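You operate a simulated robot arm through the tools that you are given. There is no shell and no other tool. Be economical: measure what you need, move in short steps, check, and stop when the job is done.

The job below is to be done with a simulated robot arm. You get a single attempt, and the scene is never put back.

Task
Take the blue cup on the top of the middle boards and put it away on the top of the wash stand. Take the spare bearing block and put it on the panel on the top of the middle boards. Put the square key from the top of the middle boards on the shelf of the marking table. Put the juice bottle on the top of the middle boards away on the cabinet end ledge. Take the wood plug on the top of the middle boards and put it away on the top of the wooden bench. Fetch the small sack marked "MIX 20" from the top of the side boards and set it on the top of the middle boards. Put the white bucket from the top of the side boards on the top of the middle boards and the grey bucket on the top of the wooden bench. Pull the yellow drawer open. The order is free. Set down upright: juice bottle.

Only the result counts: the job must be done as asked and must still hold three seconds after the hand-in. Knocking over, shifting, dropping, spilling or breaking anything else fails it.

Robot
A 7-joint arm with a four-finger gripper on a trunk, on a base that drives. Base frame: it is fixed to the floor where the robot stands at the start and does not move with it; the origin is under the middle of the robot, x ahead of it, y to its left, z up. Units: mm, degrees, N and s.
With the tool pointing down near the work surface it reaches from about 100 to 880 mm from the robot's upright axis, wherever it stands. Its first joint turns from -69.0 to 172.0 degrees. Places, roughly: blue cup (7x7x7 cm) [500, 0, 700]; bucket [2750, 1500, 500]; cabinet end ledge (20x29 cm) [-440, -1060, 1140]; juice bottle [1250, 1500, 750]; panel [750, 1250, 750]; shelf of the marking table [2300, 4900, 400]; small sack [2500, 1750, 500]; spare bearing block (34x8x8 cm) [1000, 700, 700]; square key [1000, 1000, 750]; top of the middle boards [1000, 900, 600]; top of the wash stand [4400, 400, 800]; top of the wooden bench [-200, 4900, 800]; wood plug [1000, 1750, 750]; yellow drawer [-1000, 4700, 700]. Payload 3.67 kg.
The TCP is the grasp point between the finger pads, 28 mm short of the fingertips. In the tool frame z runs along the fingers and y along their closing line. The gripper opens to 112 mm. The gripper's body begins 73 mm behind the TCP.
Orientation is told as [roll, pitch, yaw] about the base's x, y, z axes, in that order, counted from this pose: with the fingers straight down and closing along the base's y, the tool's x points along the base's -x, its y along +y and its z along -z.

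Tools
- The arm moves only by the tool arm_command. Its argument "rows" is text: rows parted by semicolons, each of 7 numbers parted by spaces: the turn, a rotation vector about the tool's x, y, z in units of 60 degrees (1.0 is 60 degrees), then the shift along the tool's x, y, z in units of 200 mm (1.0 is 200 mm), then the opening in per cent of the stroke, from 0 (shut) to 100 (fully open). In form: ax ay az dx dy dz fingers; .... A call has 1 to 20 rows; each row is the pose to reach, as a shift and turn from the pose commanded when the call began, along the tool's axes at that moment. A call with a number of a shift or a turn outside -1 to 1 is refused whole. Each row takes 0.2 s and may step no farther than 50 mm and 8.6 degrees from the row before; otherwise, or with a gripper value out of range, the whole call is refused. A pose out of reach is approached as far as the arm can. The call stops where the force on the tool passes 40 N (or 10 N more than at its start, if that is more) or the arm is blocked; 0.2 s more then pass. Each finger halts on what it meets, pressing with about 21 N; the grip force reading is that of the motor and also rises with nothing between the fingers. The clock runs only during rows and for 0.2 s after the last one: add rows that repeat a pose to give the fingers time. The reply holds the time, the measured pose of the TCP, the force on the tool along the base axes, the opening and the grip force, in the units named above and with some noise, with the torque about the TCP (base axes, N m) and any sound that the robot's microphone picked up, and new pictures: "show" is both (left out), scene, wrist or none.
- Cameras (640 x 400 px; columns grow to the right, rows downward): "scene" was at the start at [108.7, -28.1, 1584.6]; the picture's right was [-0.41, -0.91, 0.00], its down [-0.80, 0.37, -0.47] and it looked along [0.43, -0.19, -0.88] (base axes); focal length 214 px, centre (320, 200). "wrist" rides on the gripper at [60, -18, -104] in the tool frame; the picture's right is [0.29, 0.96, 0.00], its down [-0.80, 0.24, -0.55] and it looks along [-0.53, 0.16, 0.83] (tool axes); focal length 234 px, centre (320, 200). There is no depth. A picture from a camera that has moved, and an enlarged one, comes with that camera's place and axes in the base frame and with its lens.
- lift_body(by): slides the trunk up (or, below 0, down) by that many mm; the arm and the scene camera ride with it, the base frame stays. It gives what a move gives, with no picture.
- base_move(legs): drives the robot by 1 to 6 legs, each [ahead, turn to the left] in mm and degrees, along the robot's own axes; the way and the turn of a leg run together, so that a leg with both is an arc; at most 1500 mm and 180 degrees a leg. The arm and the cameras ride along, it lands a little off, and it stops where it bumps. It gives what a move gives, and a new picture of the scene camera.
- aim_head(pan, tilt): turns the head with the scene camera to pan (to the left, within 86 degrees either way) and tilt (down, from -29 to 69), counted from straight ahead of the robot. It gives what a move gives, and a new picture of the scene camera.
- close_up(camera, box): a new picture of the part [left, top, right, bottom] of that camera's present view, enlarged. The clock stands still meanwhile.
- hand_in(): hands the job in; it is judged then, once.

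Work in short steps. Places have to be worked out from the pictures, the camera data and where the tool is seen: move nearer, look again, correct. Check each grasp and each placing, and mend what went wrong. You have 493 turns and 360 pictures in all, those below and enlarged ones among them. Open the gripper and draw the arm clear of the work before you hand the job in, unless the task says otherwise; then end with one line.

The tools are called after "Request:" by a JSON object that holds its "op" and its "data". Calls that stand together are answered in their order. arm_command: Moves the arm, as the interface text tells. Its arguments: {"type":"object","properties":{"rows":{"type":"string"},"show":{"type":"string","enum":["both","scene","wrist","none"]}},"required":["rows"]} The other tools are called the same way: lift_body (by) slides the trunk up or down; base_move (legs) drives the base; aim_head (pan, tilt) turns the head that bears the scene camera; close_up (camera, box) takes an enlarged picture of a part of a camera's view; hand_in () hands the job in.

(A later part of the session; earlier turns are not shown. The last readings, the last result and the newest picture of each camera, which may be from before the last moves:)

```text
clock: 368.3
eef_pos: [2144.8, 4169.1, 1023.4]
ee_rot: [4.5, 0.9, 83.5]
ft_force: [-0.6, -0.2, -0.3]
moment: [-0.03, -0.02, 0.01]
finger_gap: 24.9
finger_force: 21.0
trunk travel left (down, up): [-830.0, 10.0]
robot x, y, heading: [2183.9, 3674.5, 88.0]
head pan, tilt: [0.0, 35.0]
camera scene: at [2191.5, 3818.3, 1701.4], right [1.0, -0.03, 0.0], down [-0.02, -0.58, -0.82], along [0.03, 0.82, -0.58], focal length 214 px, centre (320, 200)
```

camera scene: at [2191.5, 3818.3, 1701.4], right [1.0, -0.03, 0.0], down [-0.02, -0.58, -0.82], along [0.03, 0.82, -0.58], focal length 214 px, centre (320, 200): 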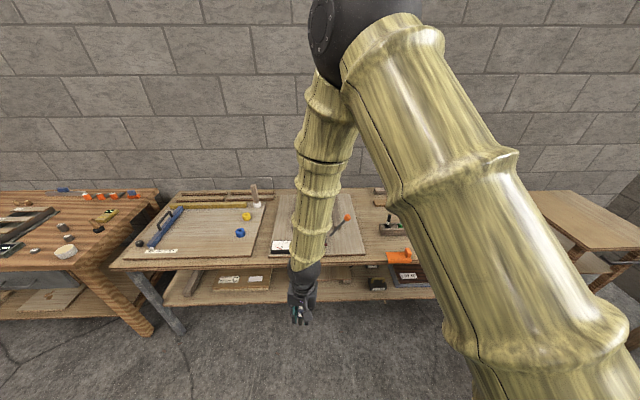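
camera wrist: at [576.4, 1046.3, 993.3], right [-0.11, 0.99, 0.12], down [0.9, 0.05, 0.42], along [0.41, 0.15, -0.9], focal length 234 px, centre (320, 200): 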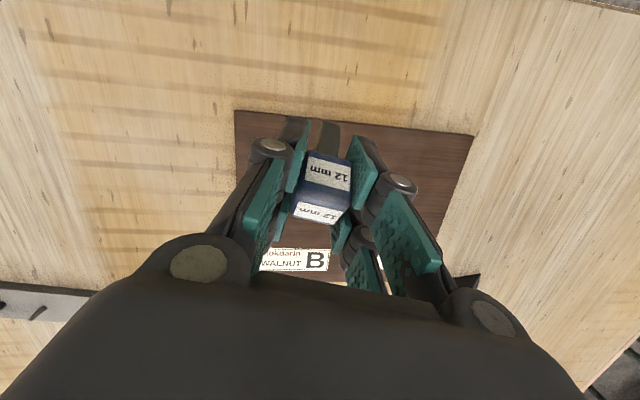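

I touched the conveyor behind; move 30 mm ahead, then lower the trunk 400 for a look at the shelf.

Request:
{"op": "base_move", "data": {"legs": [[40, 0]]}}

Request:
{"op": "lift_body", "data": {"by": -400}}

Request:
{"op": "aim_head", "data": {"pan": -5, "tilt": 35}}

```text
clock: 369.2
eef_pos: [2145.0, 4198.3, 1027.2]
ee_rot: [4.4, 0.5, 83.5]
ft_force: [-0.6, -0.4, 0.2]
moment: [0.12, 0.0, -0.03]
finger_gap: 24.9
finger_force: 21.0
trunk travel left (down, up): [-830.0, 10.0]
robot x, y, heading: [2187.0, 3710.1, 87.9]
head pan, tilt: [0.0, 35.0]
camera scene: at [2191.4, 3839.9, 1702.3], right [1.0, -0.03, 0.0], down [-0.02, -0.57, -0.82], along [0.03, 0.82, -0.57], focal length 214 px, centre (320, 200)
```

scene: 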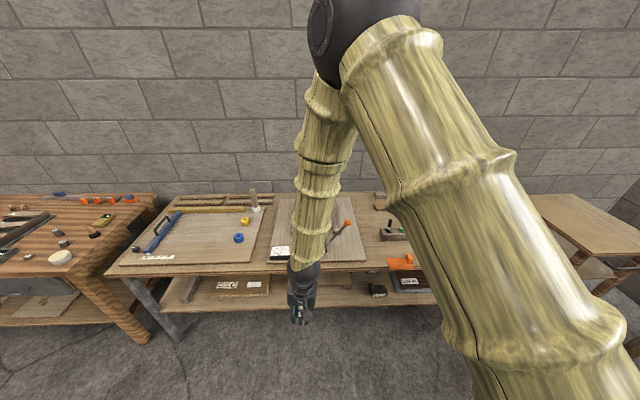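

```text
clock: 373.0
eef_pos: [2144.9, 4204.1, 623.1]
ee_rot: [4.4, 0.7, 83.6]
ft_force: [0.2, -0.3, -0.5]
moment: [-0.02, -0.02, -0.04]
finger_gap: 24.7
finger_force: 21.0
trunk travel left (down, up): [-430.0, 410.0]
robot x, y, heading: [2188.4, 3713.2, 88.4]
head pan, tilt: [0.0, 35.0]
```

```text
clock: 373.7
eef_pos: [2145.1, 4204.8, 622.3]
ee_rot: [4.4, 0.8, 83.6]
ft_force: [0.2, -0.9, -0.1]
moment: [0.01, 0.03, -0.02]
finger_gap: 24.7
finger_force: 20.8
trunk travel left (down, up): [-430.0, 410.0]
robot x, y, heading: [2187.4, 3713.7, 88.4]
head pan, tilt: [-5.0, 35.0]
camera scene: at [2199.5, 3849.8, 1301.2], right [0.99, -0.12, 0.0], down [-0.07, -0.57, -0.82], along [0.1, 0.81, -0.57], focal length 214 px, centre (320, 200)
```

scene: 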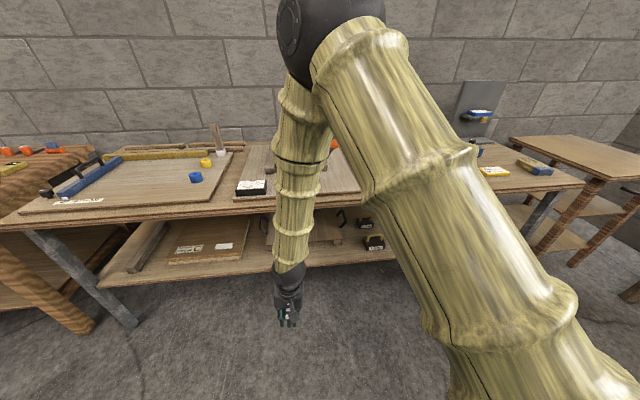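

Zoom in on the shelf.

Request:
{"op": "close_up", "data": {"camera": "scene", "box": [90, 200, 410, 300]}}

```text
2.00 times, centred on (250, 250) of scene
camera zoom: at [2199.5, 3849.8, 1301.2], right [0.99, -0.12, 0.0], down [-0.07, -0.57, -0.82], along [0.1, 0.81, -0.57], focal length 429 px, centre (460, 100)
```

zoom: 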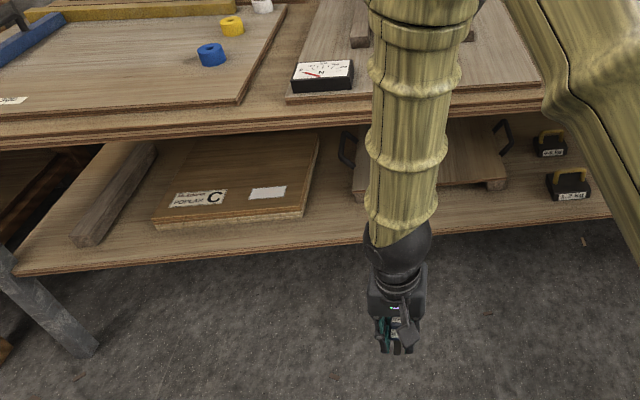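

Free shelf spot at ≈(1945,4640) right of panel C. Shift the base west ~200 mm and nearer.

Request:
{"op": "base_move", "data": {"legs": [[50, 0], [0, 90], [210, 0], [0, -90]]}}

Request:
{"op": "aim_head", "data": {"pan": 0, "tilt": 35}}

```text
clock: 383.6
eef_pos: [1911.3, 4250.8, 622.6]
ee_rot: [4.4, 0.6, 86.6]
ft_force: [-0.3, -0.4, -1.6]
moment: [0.01, 0.02, -0.02]
finger_gap: 24.7
finger_force: 20.9
trunk travel left (down, up): [-430.0, 410.0]
robot x, y, heading: [1980.7, 3763.3, 90.9]
head pan, tilt: [-5.0, 35.0]
camera scene: at [1983.9, 3899.8, 1301.2], right [1.0, -0.07, 0.0], down [-0.04, -0.57, -0.82], along [0.06, 0.82, -0.57], focal length 214 px, centre (320, 200)
```

scene: 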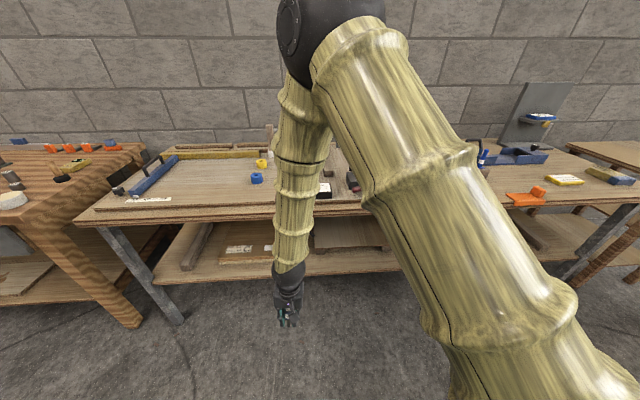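

```text
clock: 384.2
eef_pos: [1911.9, 4251.6, 622.5]
ee_rot: [4.4, 0.7, 86.6]
ft_force: [0.5, -0.4, -0.5]
moment: [-0.01, -0.02, 0.02]
finger_gap: 24.8
finger_force: 21.3
trunk travel left (down, up): [-430.0, 410.0]
robot x, y, heading: [1973.0, 3765.1, 91.0]
head pan, tilt: [0.0, 35.0]
camera scene: at [1976.2, 3900.0, 1301.2], right [1.0, 0.02, 0.0], down [0.01, -0.57, -0.82], along [-0.01, 0.82, -0.57], focal length 214 px, centre (320, 200)
```

scene: 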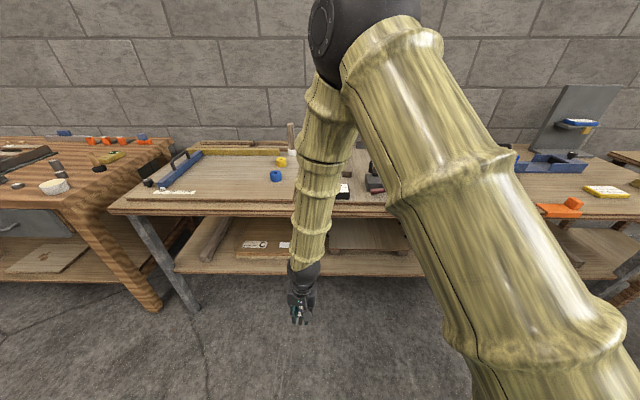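

Tilt the tool ~57° forward.

Request:
{"op": "arm_command", "data": {"rows": "0.01 -0.13 0 0 0 0 10;0.02 -0.26 0 0 0 0 10;0.03 -0.39 0 0 0 0 10;0.04 -0.52 0 0 0 0 10;0.05 -0.65 0 0 0 0 10;0.06 -0.78 0 0 0 0 10;0.07 -0.95 0 0 0 0 10"}}

```text
refused: row 7 steps farther than a row can; nothing moved
```

Request:
{"op": "arm_command", "data": {"rows": "0.01 -0.13 0 0 0 0 10;0.02 -0.26 0 0 0 0 10;0.03 -0.39 0 0 0 0 10;0.04 -0.52 0 0 0 0 10;0.05 -0.65 0 0 0 0 10;0.06 -0.78 0 0 0 0 10;0.07 -0.91 0 0 0 0 10;0.07 -0.95 0 0 0 0 10"}}

```text
clock: 386.0
eef_pos: [1912.4, 4252.4, 621.7]
ee_rot: [1.3, -56.4, 83.6]
ft_force: [0.0, -1.7, -0.7]
moment: [-0.02, -0.03, -0.04]
finger_gap: 24.9
finger_force: 21.0
out of reach, approached as far as the arm can: row 1
trunk travel left (down, up): [-430.0, 410.0]
robot x, y, heading: [1979.6, 3762.6, 91.2]
head pan, tilt: [0.0, 35.0]
camera scene: at [1975.9, 3900.0, 1301.3], right [1.0, 0.02, 0.0], down [0.01, -0.57, -0.82], along [-0.01, 0.82, -0.57], focal length 214 px, centre (320, 200)
camera wrist: at [1918.8, 4131.4, 630.4], right [-0.97, -0.07, -0.23], down [-0.23, 0.0, 0.97], along [-0.07, 1.0, -0.02], focal length 234 px, centre (320, 200)
```

scene: 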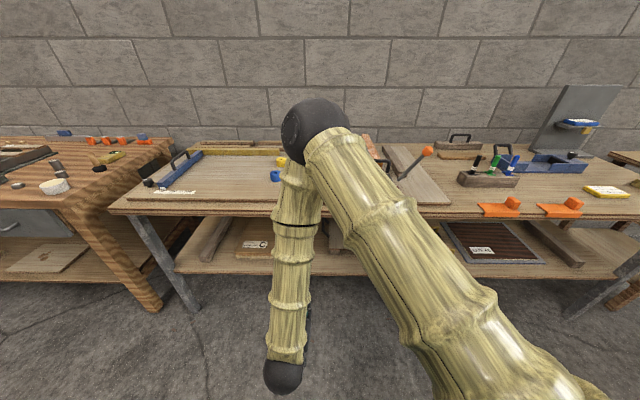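
wrist: 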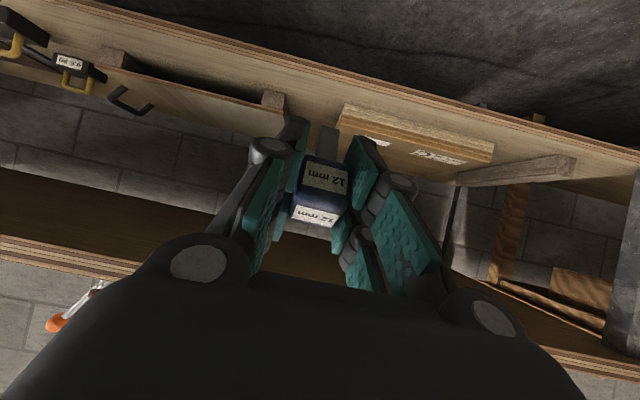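

The shelf gap between the tray and panel C (x≈1890–2020) is visible. To flatten the arm so the forearm clears the tabletop, raise the arm relative to the trunk while lowering the trunk.

Request:
{"op": "arm_command", "data": {"rows": "0 0 0 -0.2 0 -0.13 10;0 0 0 -0.4 0 -0.265 10;0 0 0 -0.6 0 -0.4 10;0 0 0 -0.8 0 -0.53 10;0 0 0 -0.98 0 -0.65 10", "show": "none"}}

Request:
{"op": "lift_body", "data": {"by": -320}}

Request:
{"op": "arm_command", "data": {"rows": "0 0 0 0 0 0 10"}}

```text
clock: 387.2
eef_pos: [1911.2, 4251.5, 858.4]
ee_rot: [1.3, -56.3, 83.5]
ft_force: [-0.2, -0.3, -0.3]
moment: [0.01, -0.03, -0.01]
finger_gap: 24.4
finger_force: 20.7
trunk travel left (down, up): [-430.0, 410.0]
robot x, y, heading: [1976.3, 3763.1, 91.0]
head pan, tilt: [0.0, 35.0]
```

```text
clock: 390.4
eef_pos: [1911.7, 4251.9, 537.6]
ee_rot: [1.3, -56.2, 83.4]
ft_force: [-0.2, 0.4, -1.3]
moment: [0.01, 0.05, 0.0]
finger_gap: 24.7
finger_force: 20.0
trunk travel left (down, up): [-110.0, 730.0]
robot x, y, heading: [1977.5, 3763.8, 90.9]
head pan, tilt: [0.0, 35.0]
```

```text
clock: 390.8
eef_pos: [1910.5, 4252.2, 537.8]
ee_rot: [1.3, -56.1, 83.4]
ft_force: [0.0, 0.4, -0.4]
moment: [0.0, 0.0, 0.01]
finger_gap: 24.9
finger_force: 20.9
trunk travel left (down, up): [-110.0, 730.0]
robot x, y, heading: [1977.2, 3763.6, 91.0]
head pan, tilt: [0.0, 35.0]
camera scene: at [1976.1, 3899.9, 981.3], right [1.0, 0.02, 0.0], down [0.01, -0.57, -0.82], along [-0.01, 0.82, -0.57], focal length 214 px, centre (320, 200)
camera wrist: at [1917.3, 4131.7, 546.1], right [-0.97, -0.07, -0.23], down [-0.23, 0.01, 0.97], along [-0.07, 1.0, -0.02], focal length 234 px, centre (320, 200)
```

scene: 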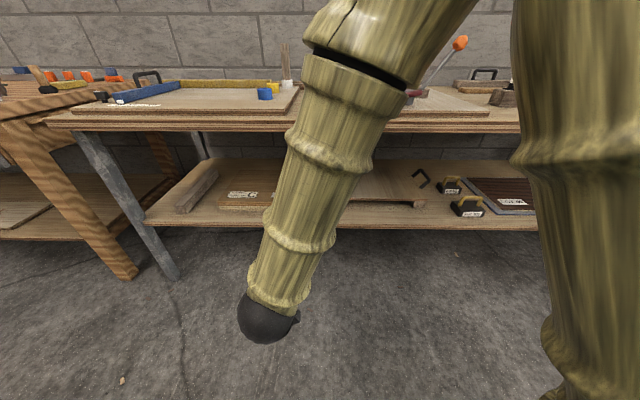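
wrist: 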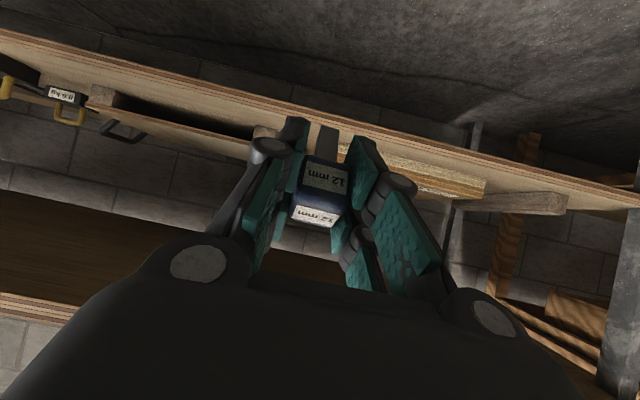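

Shelf top ≈415–430. Advance the first half (≈195 mm) horizontally.

Request:
{"op": "arm_command", "data": {"rows": "0 0 0 -0.137 0 0.203 10;0 0 0 -0.274 0 0.407 10;0 0 0 -0.41 0 0.61 10;0 0 0 -0.547 0 0.814 10"}}

```text
clock: 391.8
eef_pos: [1929.9, 4445.8, 538.3]
ee_rot: [1.4, -56.1, 83.5]
ft_force: [-0.3, -0.5, -0.3]
moment: [0.0, 0.02, -0.05]
finger_gap: 24.7
finger_force: 21.0
trunk travel left (down, up): [-110.0, 730.0]
robot x, y, heading: [1980.6, 3764.2, 90.9]
head pan, tilt: [0.0, 35.0]
camera scene: at [1976.2, 3899.7, 981.3], right [1.0, 0.02, 0.0], down [0.01, -0.57, -0.82], along [-0.01, 0.82, -0.57], focal length 214 px, centre (320, 200)
camera wrist: at [1935.5, 4326.0, 546.9], right [-0.97, -0.07, -0.23], down [-0.23, 0.01, 0.97], along [-0.07, 1.0, -0.02], focal length 234 px, centre (320, 200)
```

scene: 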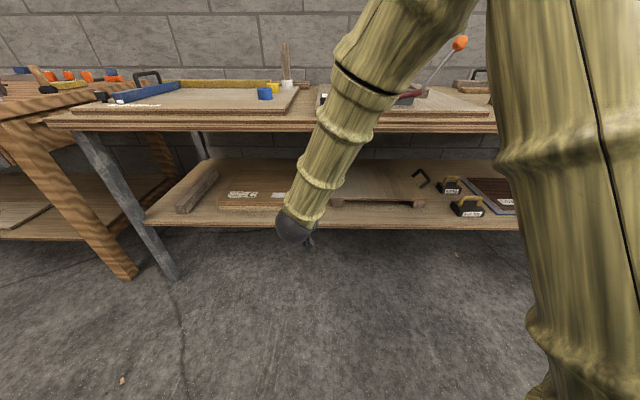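
wrist: 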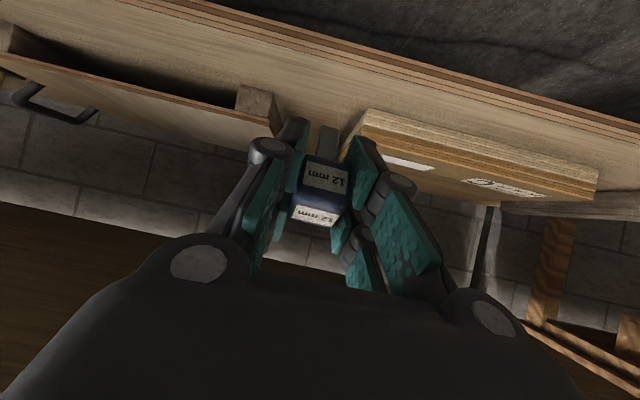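

Forearm clears the tabletop edge by estimate. Advance another 120 mm and check.

Request:
{"op": "arm_command", "data": {"rows": "0 0 0 -0.11 0 0.166 10;0 0 0 -0.22 0 0.332 10;0 0 0 -0.335 0 0.498 10"}}

```text
clock: 392.6
eef_pos: [1941.7, 4568.0, 538.3]
ee_rot: [1.3, -56.1, 83.5]
ft_force: [0.0, -0.5, -0.5]
moment: [-0.03, -0.01, -0.01]
finger_gap: 24.8
finger_force: 21.0
trunk travel left (down, up): [-110.0, 730.0]
robot x, y, heading: [1981.5, 3762.9, 91.2]
head pan, tilt: [0.0, 35.0]
camera scene: at [1976.1, 3899.7, 981.3], right [1.0, 0.02, 0.0], down [0.01, -0.57, -0.82], along [-0.01, 0.82, -0.57], focal length 214 px, centre (320, 200)
camera wrist: at [1947.4, 4448.0, 546.1], right [-0.97, -0.07, -0.23], down [-0.23, 0.01, 0.97], along [-0.07, 1.0, -0.02], focal length 234 px, centre (320, 200)
```

scene: 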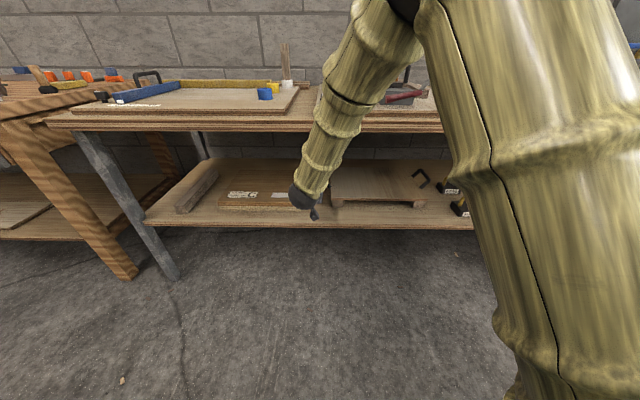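
wrist: 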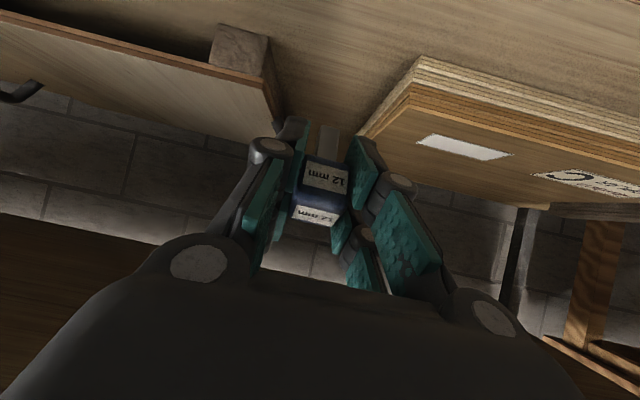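

Gap x≈1887–2010 is centred on the key. Advance 60 mm more and lower 50 with the trunk.

Request:
{"op": "arm_command", "data": {"rows": "0 0 0 -0.08 0 0.125 10;0 0 0 -0.165 0 0.249 10", "show": "none"}}

Request:
{"op": "lift_body", "data": {"by": -45}}

Request:
{"op": "arm_command", "data": {"rows": "0 0 0 0.02 0 0.014 10;0 0 0 0.04 0 0.028 10;0 0 0 0.04 0 0.028 10"}}

```text
clock: 393.2
eef_pos: [1944.2, 4627.0, 536.7]
ee_rot: [1.3, -56.1, 83.5]
ft_force: [0.6, 0.3, -0.3]
moment: [-0.01, 0.03, 0.05]
finger_gap: 24.8
finger_force: 20.6
trunk travel left (down, up): [-110.0, 730.0]
robot x, y, heading: [1978.4, 3767.0, 91.0]
head pan, tilt: [0.0, 35.0]
```

```text
clock: 394.1
eef_pos: [1944.3, 4625.8, 492.3]
ee_rot: [1.3, -56.2, 83.4]
ft_force: [-0.6, -0.6, -0.4]
moment: [0.01, 0.0, 0.01]
finger_gap: 24.7
finger_force: 21.3
trunk travel left (down, up): [-65.0, 775.0]
robot x, y, heading: [1978.4, 3761.3, 90.7]
head pan, tilt: [0.0, 35.0]
```

```text
clock: 394.9
eef_pos: [1944.7, 4627.5, 482.8]
ee_rot: [1.3, -56.2, 83.4]
ft_force: [0.6, -0.8, -0.3]
moment: [-0.02, -0.01, 0.01]
finger_gap: 24.6
finger_force: 21.0
trunk travel left (down, up): [-65.0, 775.0]
robot x, y, heading: [1981.9, 3760.5, 91.0]
head pan, tilt: [0.0, 35.0]
camera scene: at [1976.1, 3900.0, 936.2], right [1.0, 0.02, 0.0], down [0.01, -0.57, -0.82], along [-0.01, 0.82, -0.57], focal length 214 px, centre (320, 200)
camera wrist: at [1951.5, 4506.9, 491.2], right [-0.97, -0.07, -0.23], down [-0.23, 0.01, 0.97], along [-0.07, 1.0, -0.02], focal length 234 px, centre (320, 200)
```

scene: 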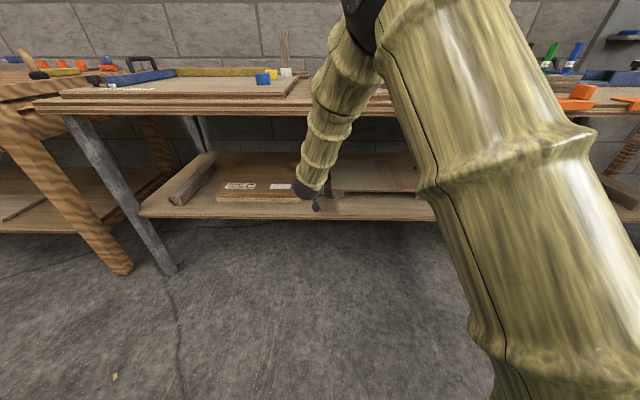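
wrist: 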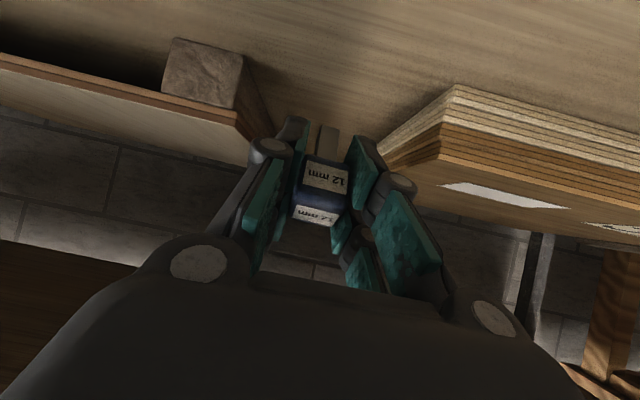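

Not yet in contact; tray corner is close on the +x side. Shift 14 mm toward −x, then continue down.

Request:
{"op": "arm_command", "data": {"rows": "0 0 0 0 0.07 0 10;0 0 0 0.03 0.07 0.02 10;0 0 0 0.06 0.07 0.04 10;0 0 0 0.06 0.07 0.04 10"}}

```text
clock: 395.9
eef_pos: [1935.2, 4630.4, 470.7]
ee_rot: [2.4, -56.2, 82.0]
ft_force: [0.0, -0.1, -1.3]
moment: [0.01, 0.0, 0.02]
finger_gap: 24.7
finger_force: 20.8
trunk travel left (down, up): [-65.0, 775.0]
robot x, y, heading: [1982.3, 3763.6, 90.9]
head pan, tilt: [0.0, 35.0]
camera scene: at [1976.1, 3900.0, 936.2], right [1.0, 0.02, 0.0], down [0.01, -0.57, -0.82], along [-0.01, 0.82, -0.57], focal length 214 px, centre (320, 200)
camera wrist: at [1940.5, 4509.8, 478.8], right [-0.97, -0.06, -0.22], down [-0.22, 0.01, 0.98], along [-0.06, 1.0, -0.02], focal length 234 px, centre (320, 200)
```

scene: 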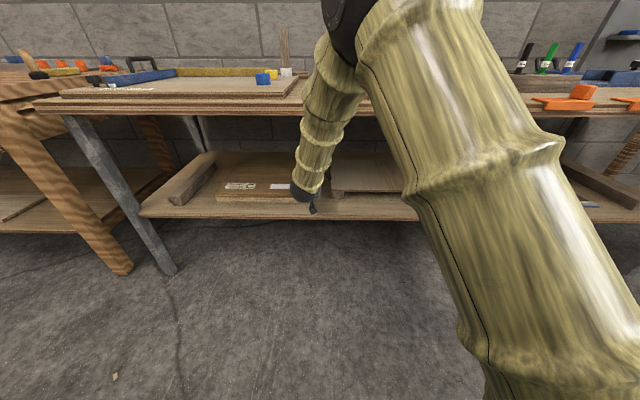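
wrist: 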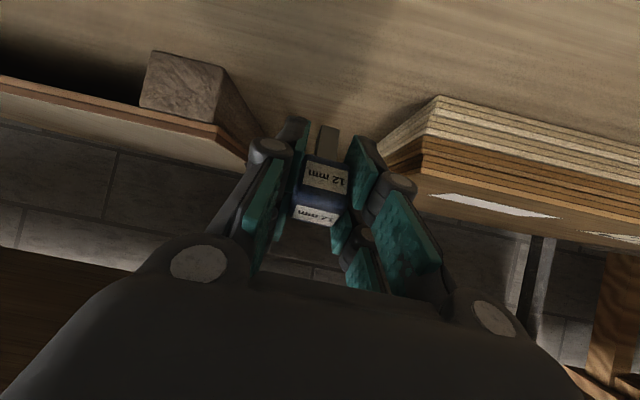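

Lower in small trunk steps.

Request:
{"op": "lift_body", "data": {"by": -10}}

Request:
{"op": "lift_body", "data": {"by": -6}}

```text
clock: 396.4
eef_pos: [1936.6, 4630.9, 459.5]
ee_rot: [2.3, -56.0, 82.2]
ft_force: [-0.2, 0.6, -0.2]
moment: [-0.02, 0.01, 0.01]
finger_gap: 24.6
finger_force: 20.5
trunk travel left (down, up): [-55.0, 785.0]
robot x, y, heading: [1978.8, 3760.9, 91.0]
head pan, tilt: [0.0, 35.0]
```

```text
clock: 397.0
eef_pos: [1936.4, 4629.7, 452.6]
ee_rot: [2.2, -55.9, 82.2]
ft_force: [0.5, -0.2, -0.6]
moment: [0.02, 0.04, -0.01]
finger_gap: 24.9
finger_force: 20.7
trunk travel left (down, up): [-49.0, 791.0]
robot x, y, heading: [1974.5, 3763.3, 90.8]
head pan, tilt: [0.0, 35.0]
```

Request:
{"op": "lift_body", "data": {"by": -6}}

Request:
{"op": "arm_command", "data": {"rows": "0 0 0 0 0 0 10", "show": "wrist"}}

```text
clock: 397.5
eef_pos: [1935.6, 4630.3, 446.7]
ee_rot: [2.2, -56.1, 82.2]
ft_force: [-0.1, 1.0, -0.2]
moment: [-0.02, 0.03, 0.02]
finger_gap: 24.5
finger_force: 21.2
trunk travel left (down, up): [-43.0, 797.0]
robot x, y, heading: [1979.7, 3763.4, 91.2]
head pan, tilt: [0.0, 35.0]
```

```text
clock: 397.9
eef_pos: [1935.2, 4630.4, 445.8]
ee_rot: [2.3, -55.9, 82.2]
ft_force: [-0.1, -0.5, -0.8]
moment: [-0.03, 0.0, -0.04]
finger_gap: 24.7
finger_force: 21.0
trunk travel left (down, up): [-43.0, 797.0]
robot x, y, heading: [1976.8, 3758.9, 91.3]
head pan, tilt: [0.0, 35.0]
camera wrist: at [1940.4, 4509.4, 455.4], right [-0.97, -0.06, -0.22], down [-0.22, 0.01, 0.98], along [-0.06, 1.0, -0.02], focal length 234 px, centre (320, 200)
```

wrist: 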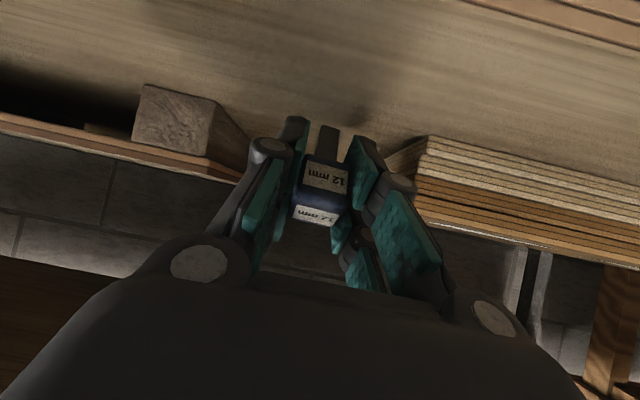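

Request:
{"op": "lift_body", "data": {"by": -6}}

Request:
{"op": "lift_body", "data": {"by": -6}}

Request:
{"op": "lift_body", "data": {"by": -5}}

```text
clock: 398.5
eef_pos: [1936.1, 4630.5, 441.3]
ee_rot: [2.3, -56.0, 82.1]
ft_force: [-0.3, -0.6, -0.9]
moment: [-0.04, 0.02, -0.01]
finger_gap: 24.5
finger_force: 20.8
trunk travel left (down, up): [-37.0, 803.0]
robot x, y, heading: [1981.6, 3762.8, 91.4]
head pan, tilt: [0.0, 35.0]
```

```text
clock: 399.0
eef_pos: [1935.2, 4631.4, 438.0]
ee_rot: [2.4, -56.2, 82.1]
ft_force: [-2.2, 4.3, 14.5]
moment: [0.4, 0.03, 0.04]
finger_gap: 24.4
finger_force: 21.1
trunk travel left (down, up): [-31.0, 809.0]
robot x, y, heading: [1981.3, 3762.3, 91.1]
head pan, tilt: [0.0, 35.0]
```

```text
clock: 399.5
eef_pos: [1936.6, 4632.6, 435.7]
ee_rot: [2.7, -56.5, 81.8]
ft_force: [-2.6, -1.7, 18.0]
moment: [0.11, -0.16, 0.01]
finger_gap: 24.8
finger_force: 20.8
trunk travel left (down, up): [-27.0, 813.0]
robot x, y, heading: [1976.1, 3761.9, 91.0]
head pan, tilt: [0.0, 35.0]
stopped: the force on the tool passed its limit at 43 N (the readings are from after the stop); the commanded pose is now the measured one
```

Contact with the shelf. Open partway and look.

Request:
{"op": "arm_command", "data": {"rows": "0 0 0 0 0 0 25;0 0 0 0 0 0 32;0 0 0 0 0 0 38;0 0 0 0 0 0 38"}}

```text
clock: 400.5
eef_pos: [1937.9, 4632.1, 435.1]
ee_rot: [2.5, -56.5, 81.8]
ft_force: [2.4, 11.4, 17.1]
moment: [0.56, 0.21, -0.27]
finger_gap: 43.4
finger_force: 0.2
trunk travel left (down, up): [-27.0, 813.0]
robot x, y, heading: [1977.1, 3763.8, 91.2]
head pan, tilt: [0.0, 35.0]
camera scene: at [1976.2, 3899.1, 898.2], right [1.0, 0.02, 0.0], down [0.01, -0.57, -0.82], along [-0.01, 0.82, -0.57], focal length 214 px, centre (320, 200)
camera wrist: at [1941.8, 4511.2, 442.9], right [-0.97, -0.06, -0.22], down [-0.22, 0.0, 0.98], along [-0.05, 1.0, -0.02], focal length 234 px, centre (320, 200)
```

scene: 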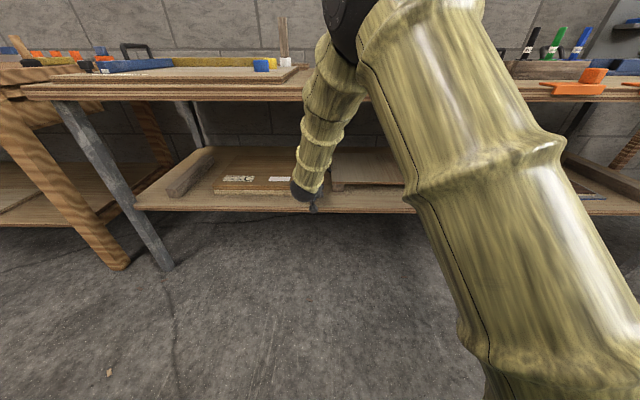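
wrist: 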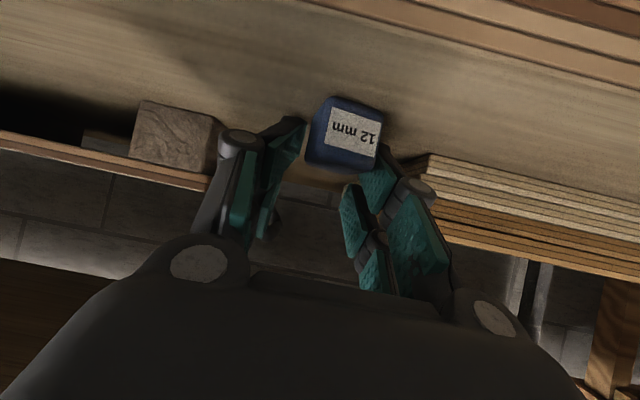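

The key lies on the shelf between the fingers. Raise the trunk and check.

Request:
{"op": "lift_body", "data": {"by": 70}}

Request:
{"op": "arm_command", "data": {"rows": "0 0 0 0 0 0 38", "show": "wrist"}}

```text
clock: 401.6
eef_pos: [1935.6, 4632.1, 502.5]
ee_rot: [2.4, -56.3, 82.1]
ft_force: [0.1, -0.1, -0.7]
moment: [-0.03, 0.01, 0.0]
finger_gap: 42.3
finger_force: 0.0
trunk travel left (down, up): [-97.0, 743.0]
robot x, y, heading: [1976.6, 3760.6, 91.0]
head pan, tilt: [0.0, 35.0]
```

```text
clock: 402.0
eef_pos: [1936.7, 4631.6, 503.0]
ee_rot: [2.4, -56.2, 82.0]
ft_force: [-0.2, -0.8, 0.2]
moment: [0.02, -0.02, 0.04]
finger_gap: 42.5
finger_force: 0.0
trunk travel left (down, up): [-97.0, 743.0]
robot x, y, heading: [1977.8, 3763.5, 91.1]
head pan, tilt: [0.0, 35.0]
camera wrist: at [1941.4, 4510.9, 510.9], right [-0.97, -0.06, -0.22], down [-0.22, 0.01, 0.98], along [-0.06, 1.0, -0.02], focal length 234 px, centre (320, 200)
```

wrist: 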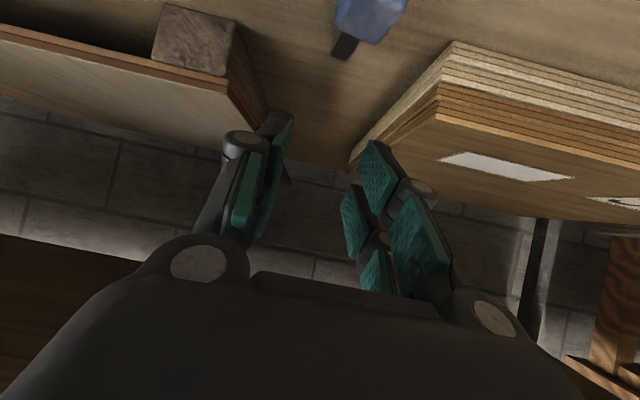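

Key is on the shelf (≈(1930,4630)), safely inside. Withdraw straight back.

Request:
{"op": "arm_command", "data": {"rows": "0 0 0 0.137 0 -0.203 38;0 0 0 0.274 0 -0.407 38;0 0 0 0.41 0 -0.61 38;0 0 0 0.547 0 -0.814 38", "show": "none"}}

Request:
{"op": "arm_command", "data": {"rows": "0 0 0 0.137 0 -0.203 38;0 0 0 0.274 0 -0.407 38;0 0 0 0.41 0 -0.61 38;0 0 0 0.547 0 -0.814 38"}}

```text
clock: 402.9
eef_pos: [1939.3, 4455.5, 402.7]
ee_rot: [4.2, -45.4, 77.7]
ft_force: [-0.2, -0.5, -0.3]
moment: [0.04, 0.02, -0.03]
finger_gap: 42.5
finger_force: 0.0
trunk travel left (down, up): [-97.0, 743.0]
robot x, y, heading: [1980.5, 3762.3, 91.2]
head pan, tilt: [0.0, 35.0]
stopped in row 4: the arm was blocked; the commanded pose is now the measured one
```

```text
clock: 403.7
eef_pos: [1928.1, 4289.7, 349.0]
ee_rot: [3.7, -34.7, 75.8]
ft_force: [0.1, 1.3, 0.3]
moment: [-0.03, 0.0, -0.01]
finger_gap: 42.6
finger_force: 0.1
trunk travel left (down, up): [-97.0, 743.0]
robot x, y, heading: [1975.9, 3764.1, 90.8]
head pan, tilt: [0.0, 35.0]
stopped in row 3: the arm was blocked; the commanded pose is now the measured one
camera scene: at [1976.3, 3900.0, 967.9], right [1.0, 0.02, 0.0], down [0.01, -0.57, -0.82], along [-0.01, 0.82, -0.57], focal length 214 px, centre (320, 200)
camera wrist: at [1924.5, 4180.1, 398.3], right [-0.99, -0.03, -0.11], down [-0.12, 0.37, 0.92], along [0.01, 0.93, -0.37], focal length 234 px, centre (320, 200)
```

scene: 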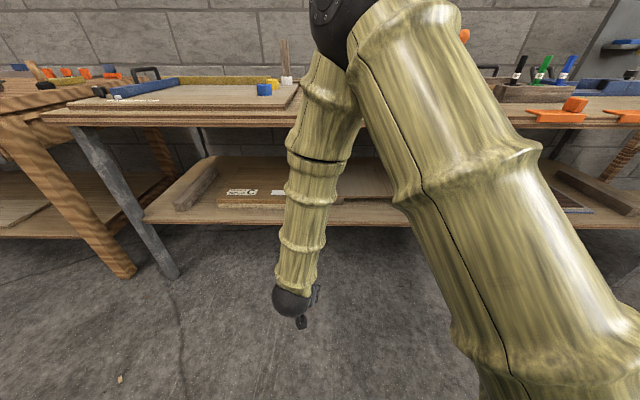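
wrist: 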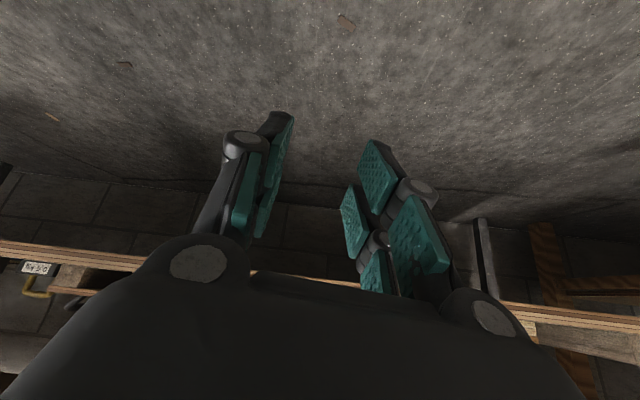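

Out, though the arm dipped near a joint limit. Check the shelf scene.

Request:
{"op": "close_up", "data": {"camera": "scene", "box": [160, 150, 420, 240]}}

```text
2.46 times, centred on (290, 195) of scene
camera zoom: at [1976.3, 3900.0, 967.9], right [1.0, 0.02, 0.0], down [0.01, -0.57, -0.82], along [-0.01, 0.82, -0.57], focal length 528 px, centre (394, 212)
```

zoom: 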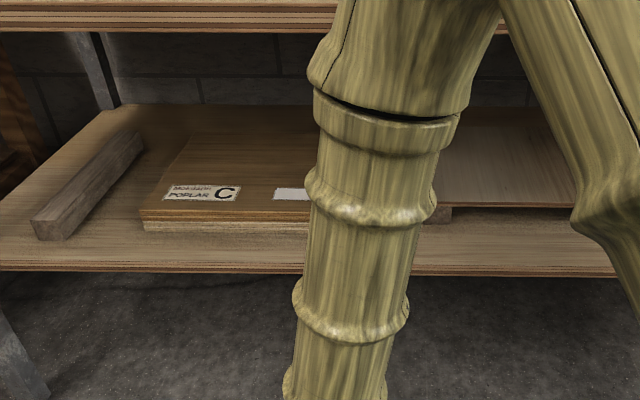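

Raise the trunk, bring the tool upright, then look again.

Request:
{"op": "lift_body", "data": {"by": 400}}

Request:
{"op": "arm_command", "data": {"rows": "0 0.13 -0.05 0 0 0 60;0 0.26 -0.1 0 0 0 80;0 0.39 -0.15 0 0 0 100;0.03 0.5 -0.2 0 0 0 100;0.05 0.58 -0.24 0 0 0 100", "show": "none"}}

Request:
{"op": "base_move", "data": {"legs": [[0, -30]]}}

Request:
{"op": "aim_head", "data": {"pan": 25, "tilt": 45}}

```text
clock: 407.5
eef_pos: [1928.1, 4290.5, 748.3]
ee_rot: [3.8, -34.9, 75.8]
ft_force: [-0.4, 0.5, 0.2]
moment: [-0.01, -0.01, 0.0]
finger_gap: 42.6
finger_force: 0.0
trunk travel left (down, up): [-497.0, 343.0]
robot x, y, heading: [1980.3, 3764.5, 90.8]
head pan, tilt: [0.0, 35.0]
```

```text
clock: 408.7
eef_pos: [1926.1, 4290.4, 748.5]
ee_rot: [-4.1, 0.0, 91.0]
ft_force: [-0.2, 0.4, 0.3]
moment: [0.01, 0.0, -0.03]
finger_gap: 112.1
finger_force: 0.0
trunk travel left (down, up): [-497.0, 343.0]
robot x, y, heading: [1975.6, 3761.8, 91.2]
head pan, tilt: [0.0, 35.0]
```

```text
clock: 410.6
eef_pos: [2201.8, 4242.4, 746.8]
ee_rot: [-4.1, 0.0, 60.2]
ft_force: [-0.4, -0.5, -1.0]
moment: [0.01, -0.04, 0.02]
finger_gap: 112.0
finger_force: 0.0
trunk travel left (down, up): [-497.0, 343.0]
robot x, y, heading: [1974.5, 3759.9, 60.3]
head pan, tilt: [0.0, 35.0]
camera scene: at [2047.4, 3881.5, 1368.0], right [0.87, -0.49, 0.0], down [-0.28, -0.5, -0.82], along [0.41, 0.71, -0.57], focal length 214 px, centre (320, 200)
```

scene: 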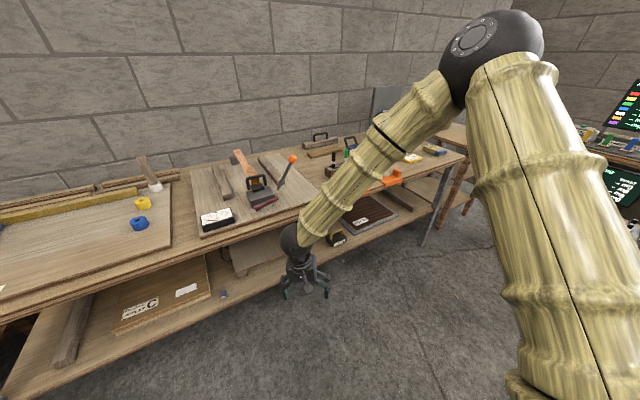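

```text
clock: 411.5
eef_pos: [2202.9, 4242.9, 746.9]
ee_rot: [-4.2, 0.1, 60.2]
ft_force: [0.7, -0.2, -0.4]
moment: [0.0, 0.01, 0.04]
finger_gap: 112.3
finger_force: 0.1
trunk travel left (down, up): [-497.0, 343.0]
robot x, y, heading: [1978.2, 3765.3, 60.2]
head pan, tilt: [25.0, 45.0]
camera scene: at [2010.2, 3886.4, 1353.2], right [1.0, -0.08, 0.0], down [-0.06, -0.7, -0.71], along [0.06, 0.7, -0.71], focal length 214 px, centre (320, 200)
```

scene: 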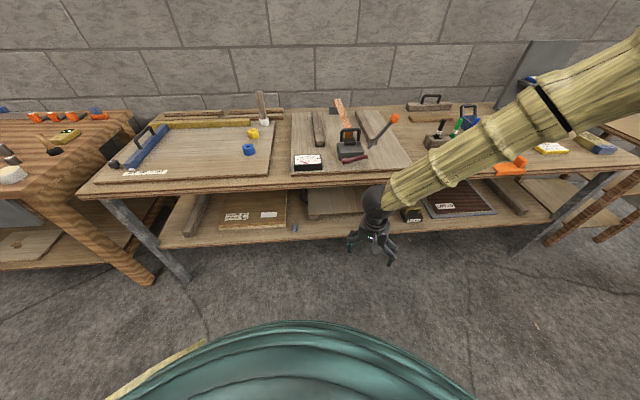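

Key is visible on the shelf. Next the grey bucket: raise, and drive around to the east side of the side boards.

Request:
{"op": "lift_body", "data": {"by": 250}}

Request:
{"op": "base_move", "data": {"legs": [[0, -59], [1500, 0]]}}

```text
clock: 414.1
eef_pos: [2202.9, 4242.8, 997.4]
ee_rot: [-4.2, 0.1, 60.3]
ft_force: [-0.6, -0.4, 0.2]
moment: [-0.02, -0.01, 0.02]
finger_gap: 111.8
finger_force: 0.0
trunk travel left (down, up): [-747.0, 93.0]
robot x, y, heading: [1972.7, 3765.1, 60.3]
head pan, tilt: [25.0, 45.0]
```

```text
clock: 424.1
eef_pos: [3987.6, 3813.5, 997.7]
ee_rot: [-4.2, 0.1, -0.1]
ft_force: [0.0, -0.1, -0.4]
moment: [-0.01, 0.0, 0.01]
finger_gap: 112.0
finger_force: 0.0
trunk travel left (down, up): [-747.0, 93.0]
robot x, y, heading: [3460.4, 3769.8, 0.3]
head pan, tilt: [25.0, 45.0]
camera scene: at [3584.0, 3802.3, 1603.1], right [0.42, -0.91, 0.0], down [-0.64, -0.3, -0.71], along [0.64, 0.3, -0.71], focal length 214 px, centre (320, 200)
```

scene: 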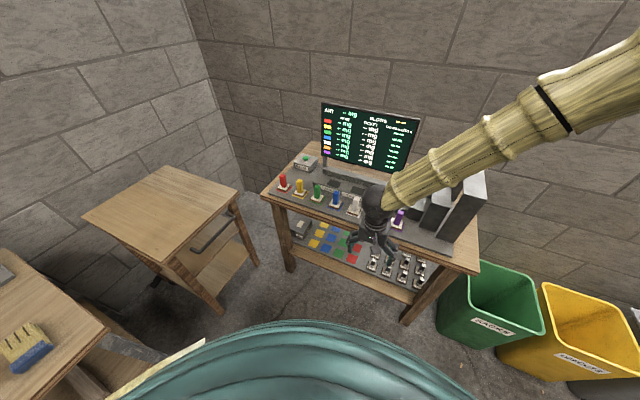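

Turn south and drive down the east aisle.

Request:
{"op": "base_move", "data": {"legs": [[0, -89], [1000, 0]]}}

Request:
{"op": "aim_head", "data": {"pan": 0, "tilt": 45}}

```text
clock: 433.2
eef_pos: [3507.3, 2210.6, 997.5]
ee_rot: [-4.1, 0.1, -90.0]
ft_force: [-0.1, 0.2, 0.7]
moment: [0.01, -0.04, 0.01]
finger_gap: 112.2
finger_force: 0.1
trunk travel left (down, up): [-747.0, 93.0]
robot x, y, heading: [3461.4, 2739.6, -89.5]
head pan, tilt: [25.0, 45.0]
camera scene: at [3497.2, 2614.3, 1603.1], right [-0.91, -0.42, 0.0], down [-0.3, 0.64, -0.71], along [0.3, -0.64, -0.71], focal length 214 px, centre (320, 200)
```

scene: 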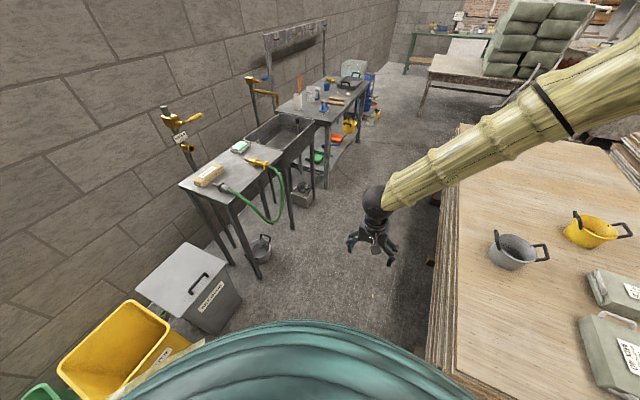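

```text
clock: 434.1
eef_pos: [3507.7, 2211.5, 996.9]
ee_rot: [-4.1, 0.2, -90.0]
ft_force: [-0.7, 0.6, -0.5]
moment: [-0.03, -0.01, 0.01]
finger_gap: 112.1
finger_force: 0.0
trunk travel left (down, up): [-747.0, 93.0]
robot x, y, heading: [3463.6, 2738.2, -89.7]
head pan, tilt: [0.0, 45.0]
camera scene: at [3463.0, 2607.0, 1603.1], right [-1.0, 0.0, 0.0], down [0.0, 0.71, -0.71], along [0.0, -0.71, -0.71], focal length 214 px, centre (320, 200)
```

scene: 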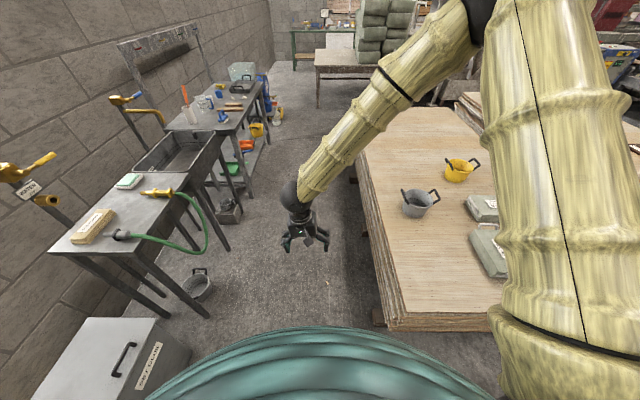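

Grey bucket ≈(2838,1615). Continue south, drifting slightly east, then face the boards.

Request:
{"op": "base_move", "data": {"legs": [[0, 2.5], [1120, 0], [0, -92]]}}

Request:
{"op": "aim_head", "data": {"pan": 0, "tilt": 50}}

```text
clock: 444.2
eef_pos: [2967.8, 1612.6, 996.8]
ee_rot: [-4.2, 0.1, 176.1]
ft_force: [-0.7, -0.6, 0.3]
moment: [0.02, 0.0, -0.02]
finger_gap: 111.9
finger_force: 0.0
trunk travel left (down, up): [-747.0, 93.0]
robot x, y, heading: [3497.7, 1623.3, 176.4]
head pan, tilt: [0.0, 45.0]
camera scene: at [3366.3, 1628.9, 1603.1], right [0.07, 1.0, 0.0], down [0.71, -0.05, -0.71], along [-0.71, 0.05, -0.71], focal length 214 px, centre (320, 200)
```

scene: 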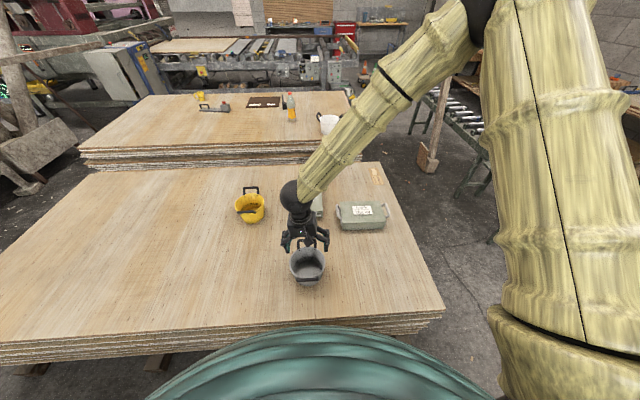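

```text
clock: 444.9
eef_pos: [2968.3, 1612.8, 997.0]
ee_rot: [-4.2, 0.1, 176.0]
ft_force: [-0.5, -0.7, 0.1]
moment: [0.03, -0.02, 0.01]
finger_gap: 112.0
finger_force: 0.0
trunk travel left (down, up): [-747.0, 93.0]
robot x, y, heading: [3494.1, 1620.0, 176.2]
head pan, tilt: [0.0, 50.0]
camera scene: at [3370.5, 1628.4, 1596.3], right [0.07, 1.0, 0.0], down [0.76, -0.05, -0.64], along [-0.64, 0.04, -0.77], focal length 214 px, centre (320, 200)
```

scene: 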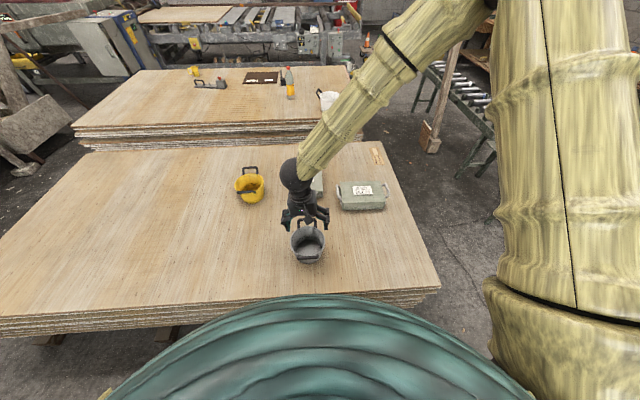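

Grey bucket centre ≈(2834,1604). Level the tool and go over its −y wall, then lower.

Request:
{"op": "arm_command", "data": {"rows": "-0.07 0 0 -0.15 0.13 0 100;-0.07 0 0 -0.31 0.26 0 100;-0.07 0 0 -0.47 0.39 0 100;-0.07 0 0 -0.63 0.515 0 100", "show": "wrist"}}

```text
clock: 445.9
eef_pos: [2832.0, 1522.7, 990.8]
ee_rot: [-0.1, 0.2, 176.0]
ft_force: [-0.3, 0.1, 0.2]
moment: [0.01, -0.06, -0.04]
finger_gap: 112.0
finger_force: 0.1
trunk travel left (down, up): [-747.0, 93.0]
robot x, y, heading: [3498.1, 1624.4, 176.0]
head pan, tilt: [0.0, 50.0]
camera wrist: at [2892.4, 1536.6, 1095.9], right [0.22, -0.98, 0.0], down [-0.81, -0.18, 0.55], along [-0.54, -0.12, -0.83], focal length 234 px, centre (320, 200)
```

wrist: 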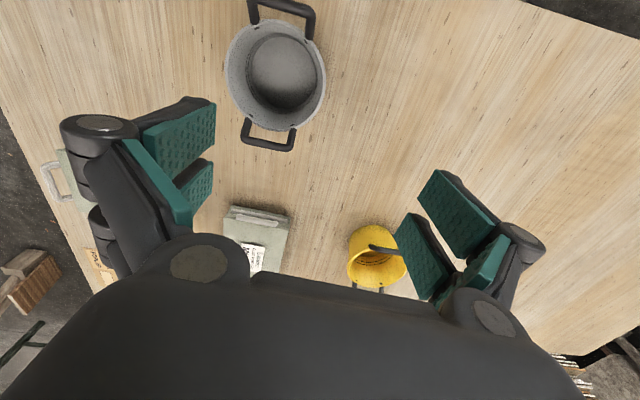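

Confirmed centre (2832,1602). Lower the trunk 285.

Request:
{"op": "lift_body", "data": {"by": -285}}

Request:
{"op": "arm_command", "data": {"rows": "0 0 0 0 0.03 0 100"}}

```text
clock: 448.8
eef_pos: [2834.2, 1522.3, 707.4]
ee_rot: [-0.1, 0.1, 176.0]
ft_force: [-0.5, -0.3, 1.1]
moment: [0.04, -0.01, -0.02]
finger_gap: 112.1
finger_force: 0.1
trunk travel left (down, up): [-462.0, 378.0]
robot x, y, heading: [3499.2, 1620.9, 176.4]
head pan, tilt: [0.0, 50.0]
```

```text
clock: 449.2
eef_pos: [2832.3, 1517.1, 708.2]
ee_rot: [0.0, 0.1, 176.0]
ft_force: [0.1, 0.1, 0.3]
moment: [0.02, -0.01, 0.01]
finger_gap: 112.1
finger_force: 0.0
trunk travel left (down, up): [-462.0, 378.0]
robot x, y, heading: [3496.4, 1618.7, 176.1]
head pan, tilt: [0.0, 50.0]
camera scene: at [3370.5, 1628.3, 1311.2], right [0.07, 1.0, 0.0], down [0.76, -0.05, -0.64], along [-0.64, 0.04, -0.77], focal length 214 px, centre (320, 200)
camera wrist: at [2893.2, 1531.5, 812.3], right [0.22, -0.98, 0.0], down [-0.81, -0.18, 0.55], along [-0.54, -0.12, -0.83], focal length 234 px, centre (320, 200)
```

scene: 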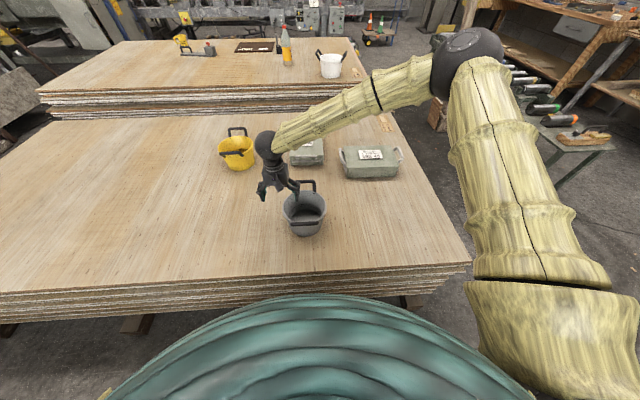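
wrist: 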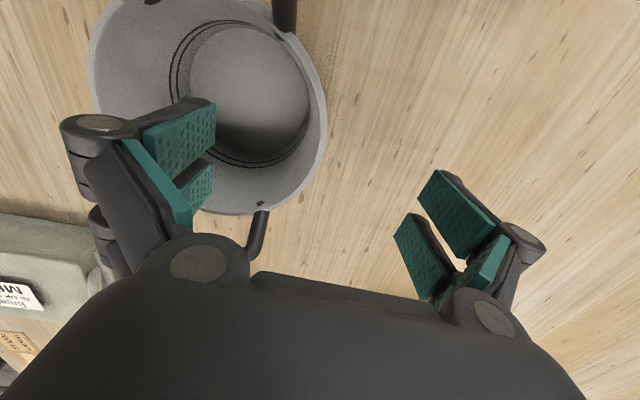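

Same relative view as for the white bucket. Descend 85 mm and close on the wall.

Request:
{"op": "arm_command", "data": {"rows": "0 0 0 0 0 0.16 100;0 0 0 0 0 0.32 100;0 0 0 0 0 0.425 100;0 0 0 0 0 0.425 70;0 0 0 0 0 0.425 40;0 0 0 0 0 0.425 10;0 0 0 0 0 0.425 0;0 0 0 0 0 0.425 0", "show": "none"}}

Request:
{"op": "arm_command", "data": {"rows": "0 0 0 0 0 -0.04 0;0 0 0 0 0 -0.1 0;0 0 0 0 0 -0.2 0;0 0 0 0 0 -0.3 0;0 0 0 0 0 -0.3 0"}}

```text
clock: 451.0
eef_pos: [2832.9, 1517.8, 621.7]
ee_rot: [0.0, 0.1, 176.1]
ft_force: [1.0, -0.1, 3.1]
moment: [0.45, -0.42, -0.1]
finger_gap: 10.9
finger_force: 20.9
trunk travel left (down, up): [-462.0, 378.0]
robot x, y, heading: [3501.2, 1622.3, 176.2]
head pan, tilt: [0.0, 50.0]
```

```text
clock: 452.2
eef_pos: [2831.4, 1516.2, 681.8]
ee_rot: [0.0, 0.0, 176.1]
ft_force: [0.4, -0.2, -1.7]
moment: [-0.18, 0.0, 0.01]
finger_gap: 8.6
finger_force: 21.4
trunk travel left (down, up): [-462.0, 378.0]
robot x, y, heading: [3493.5, 1622.1, 176.2]
head pan, tilt: [0.0, 50.0]
camera scene: at [3370.2, 1628.4, 1311.2], right [0.07, 1.0, 0.0], down [0.76, -0.05, -0.64], along [-0.64, 0.04, -0.77], focal length 214 px, centre (320, 200)
camera wrist: at [2891.9, 1530.1, 786.5], right [0.22, -0.98, 0.0], down [-0.81, -0.18, 0.55], along [-0.54, -0.12, -0.83], focal length 234 px, centre (320, 200)
```

scene: 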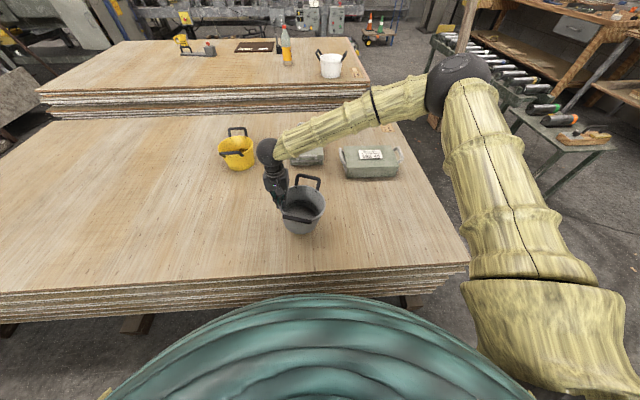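
wrist: 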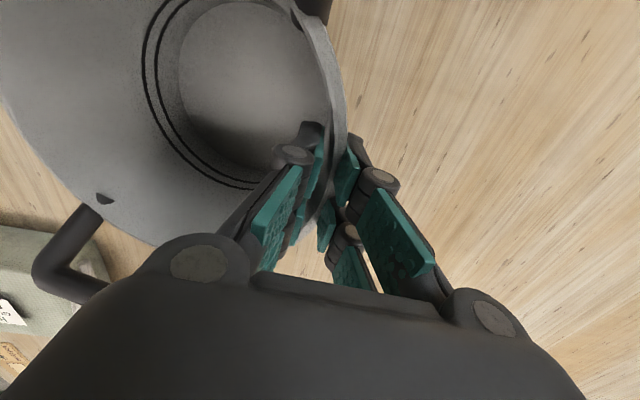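

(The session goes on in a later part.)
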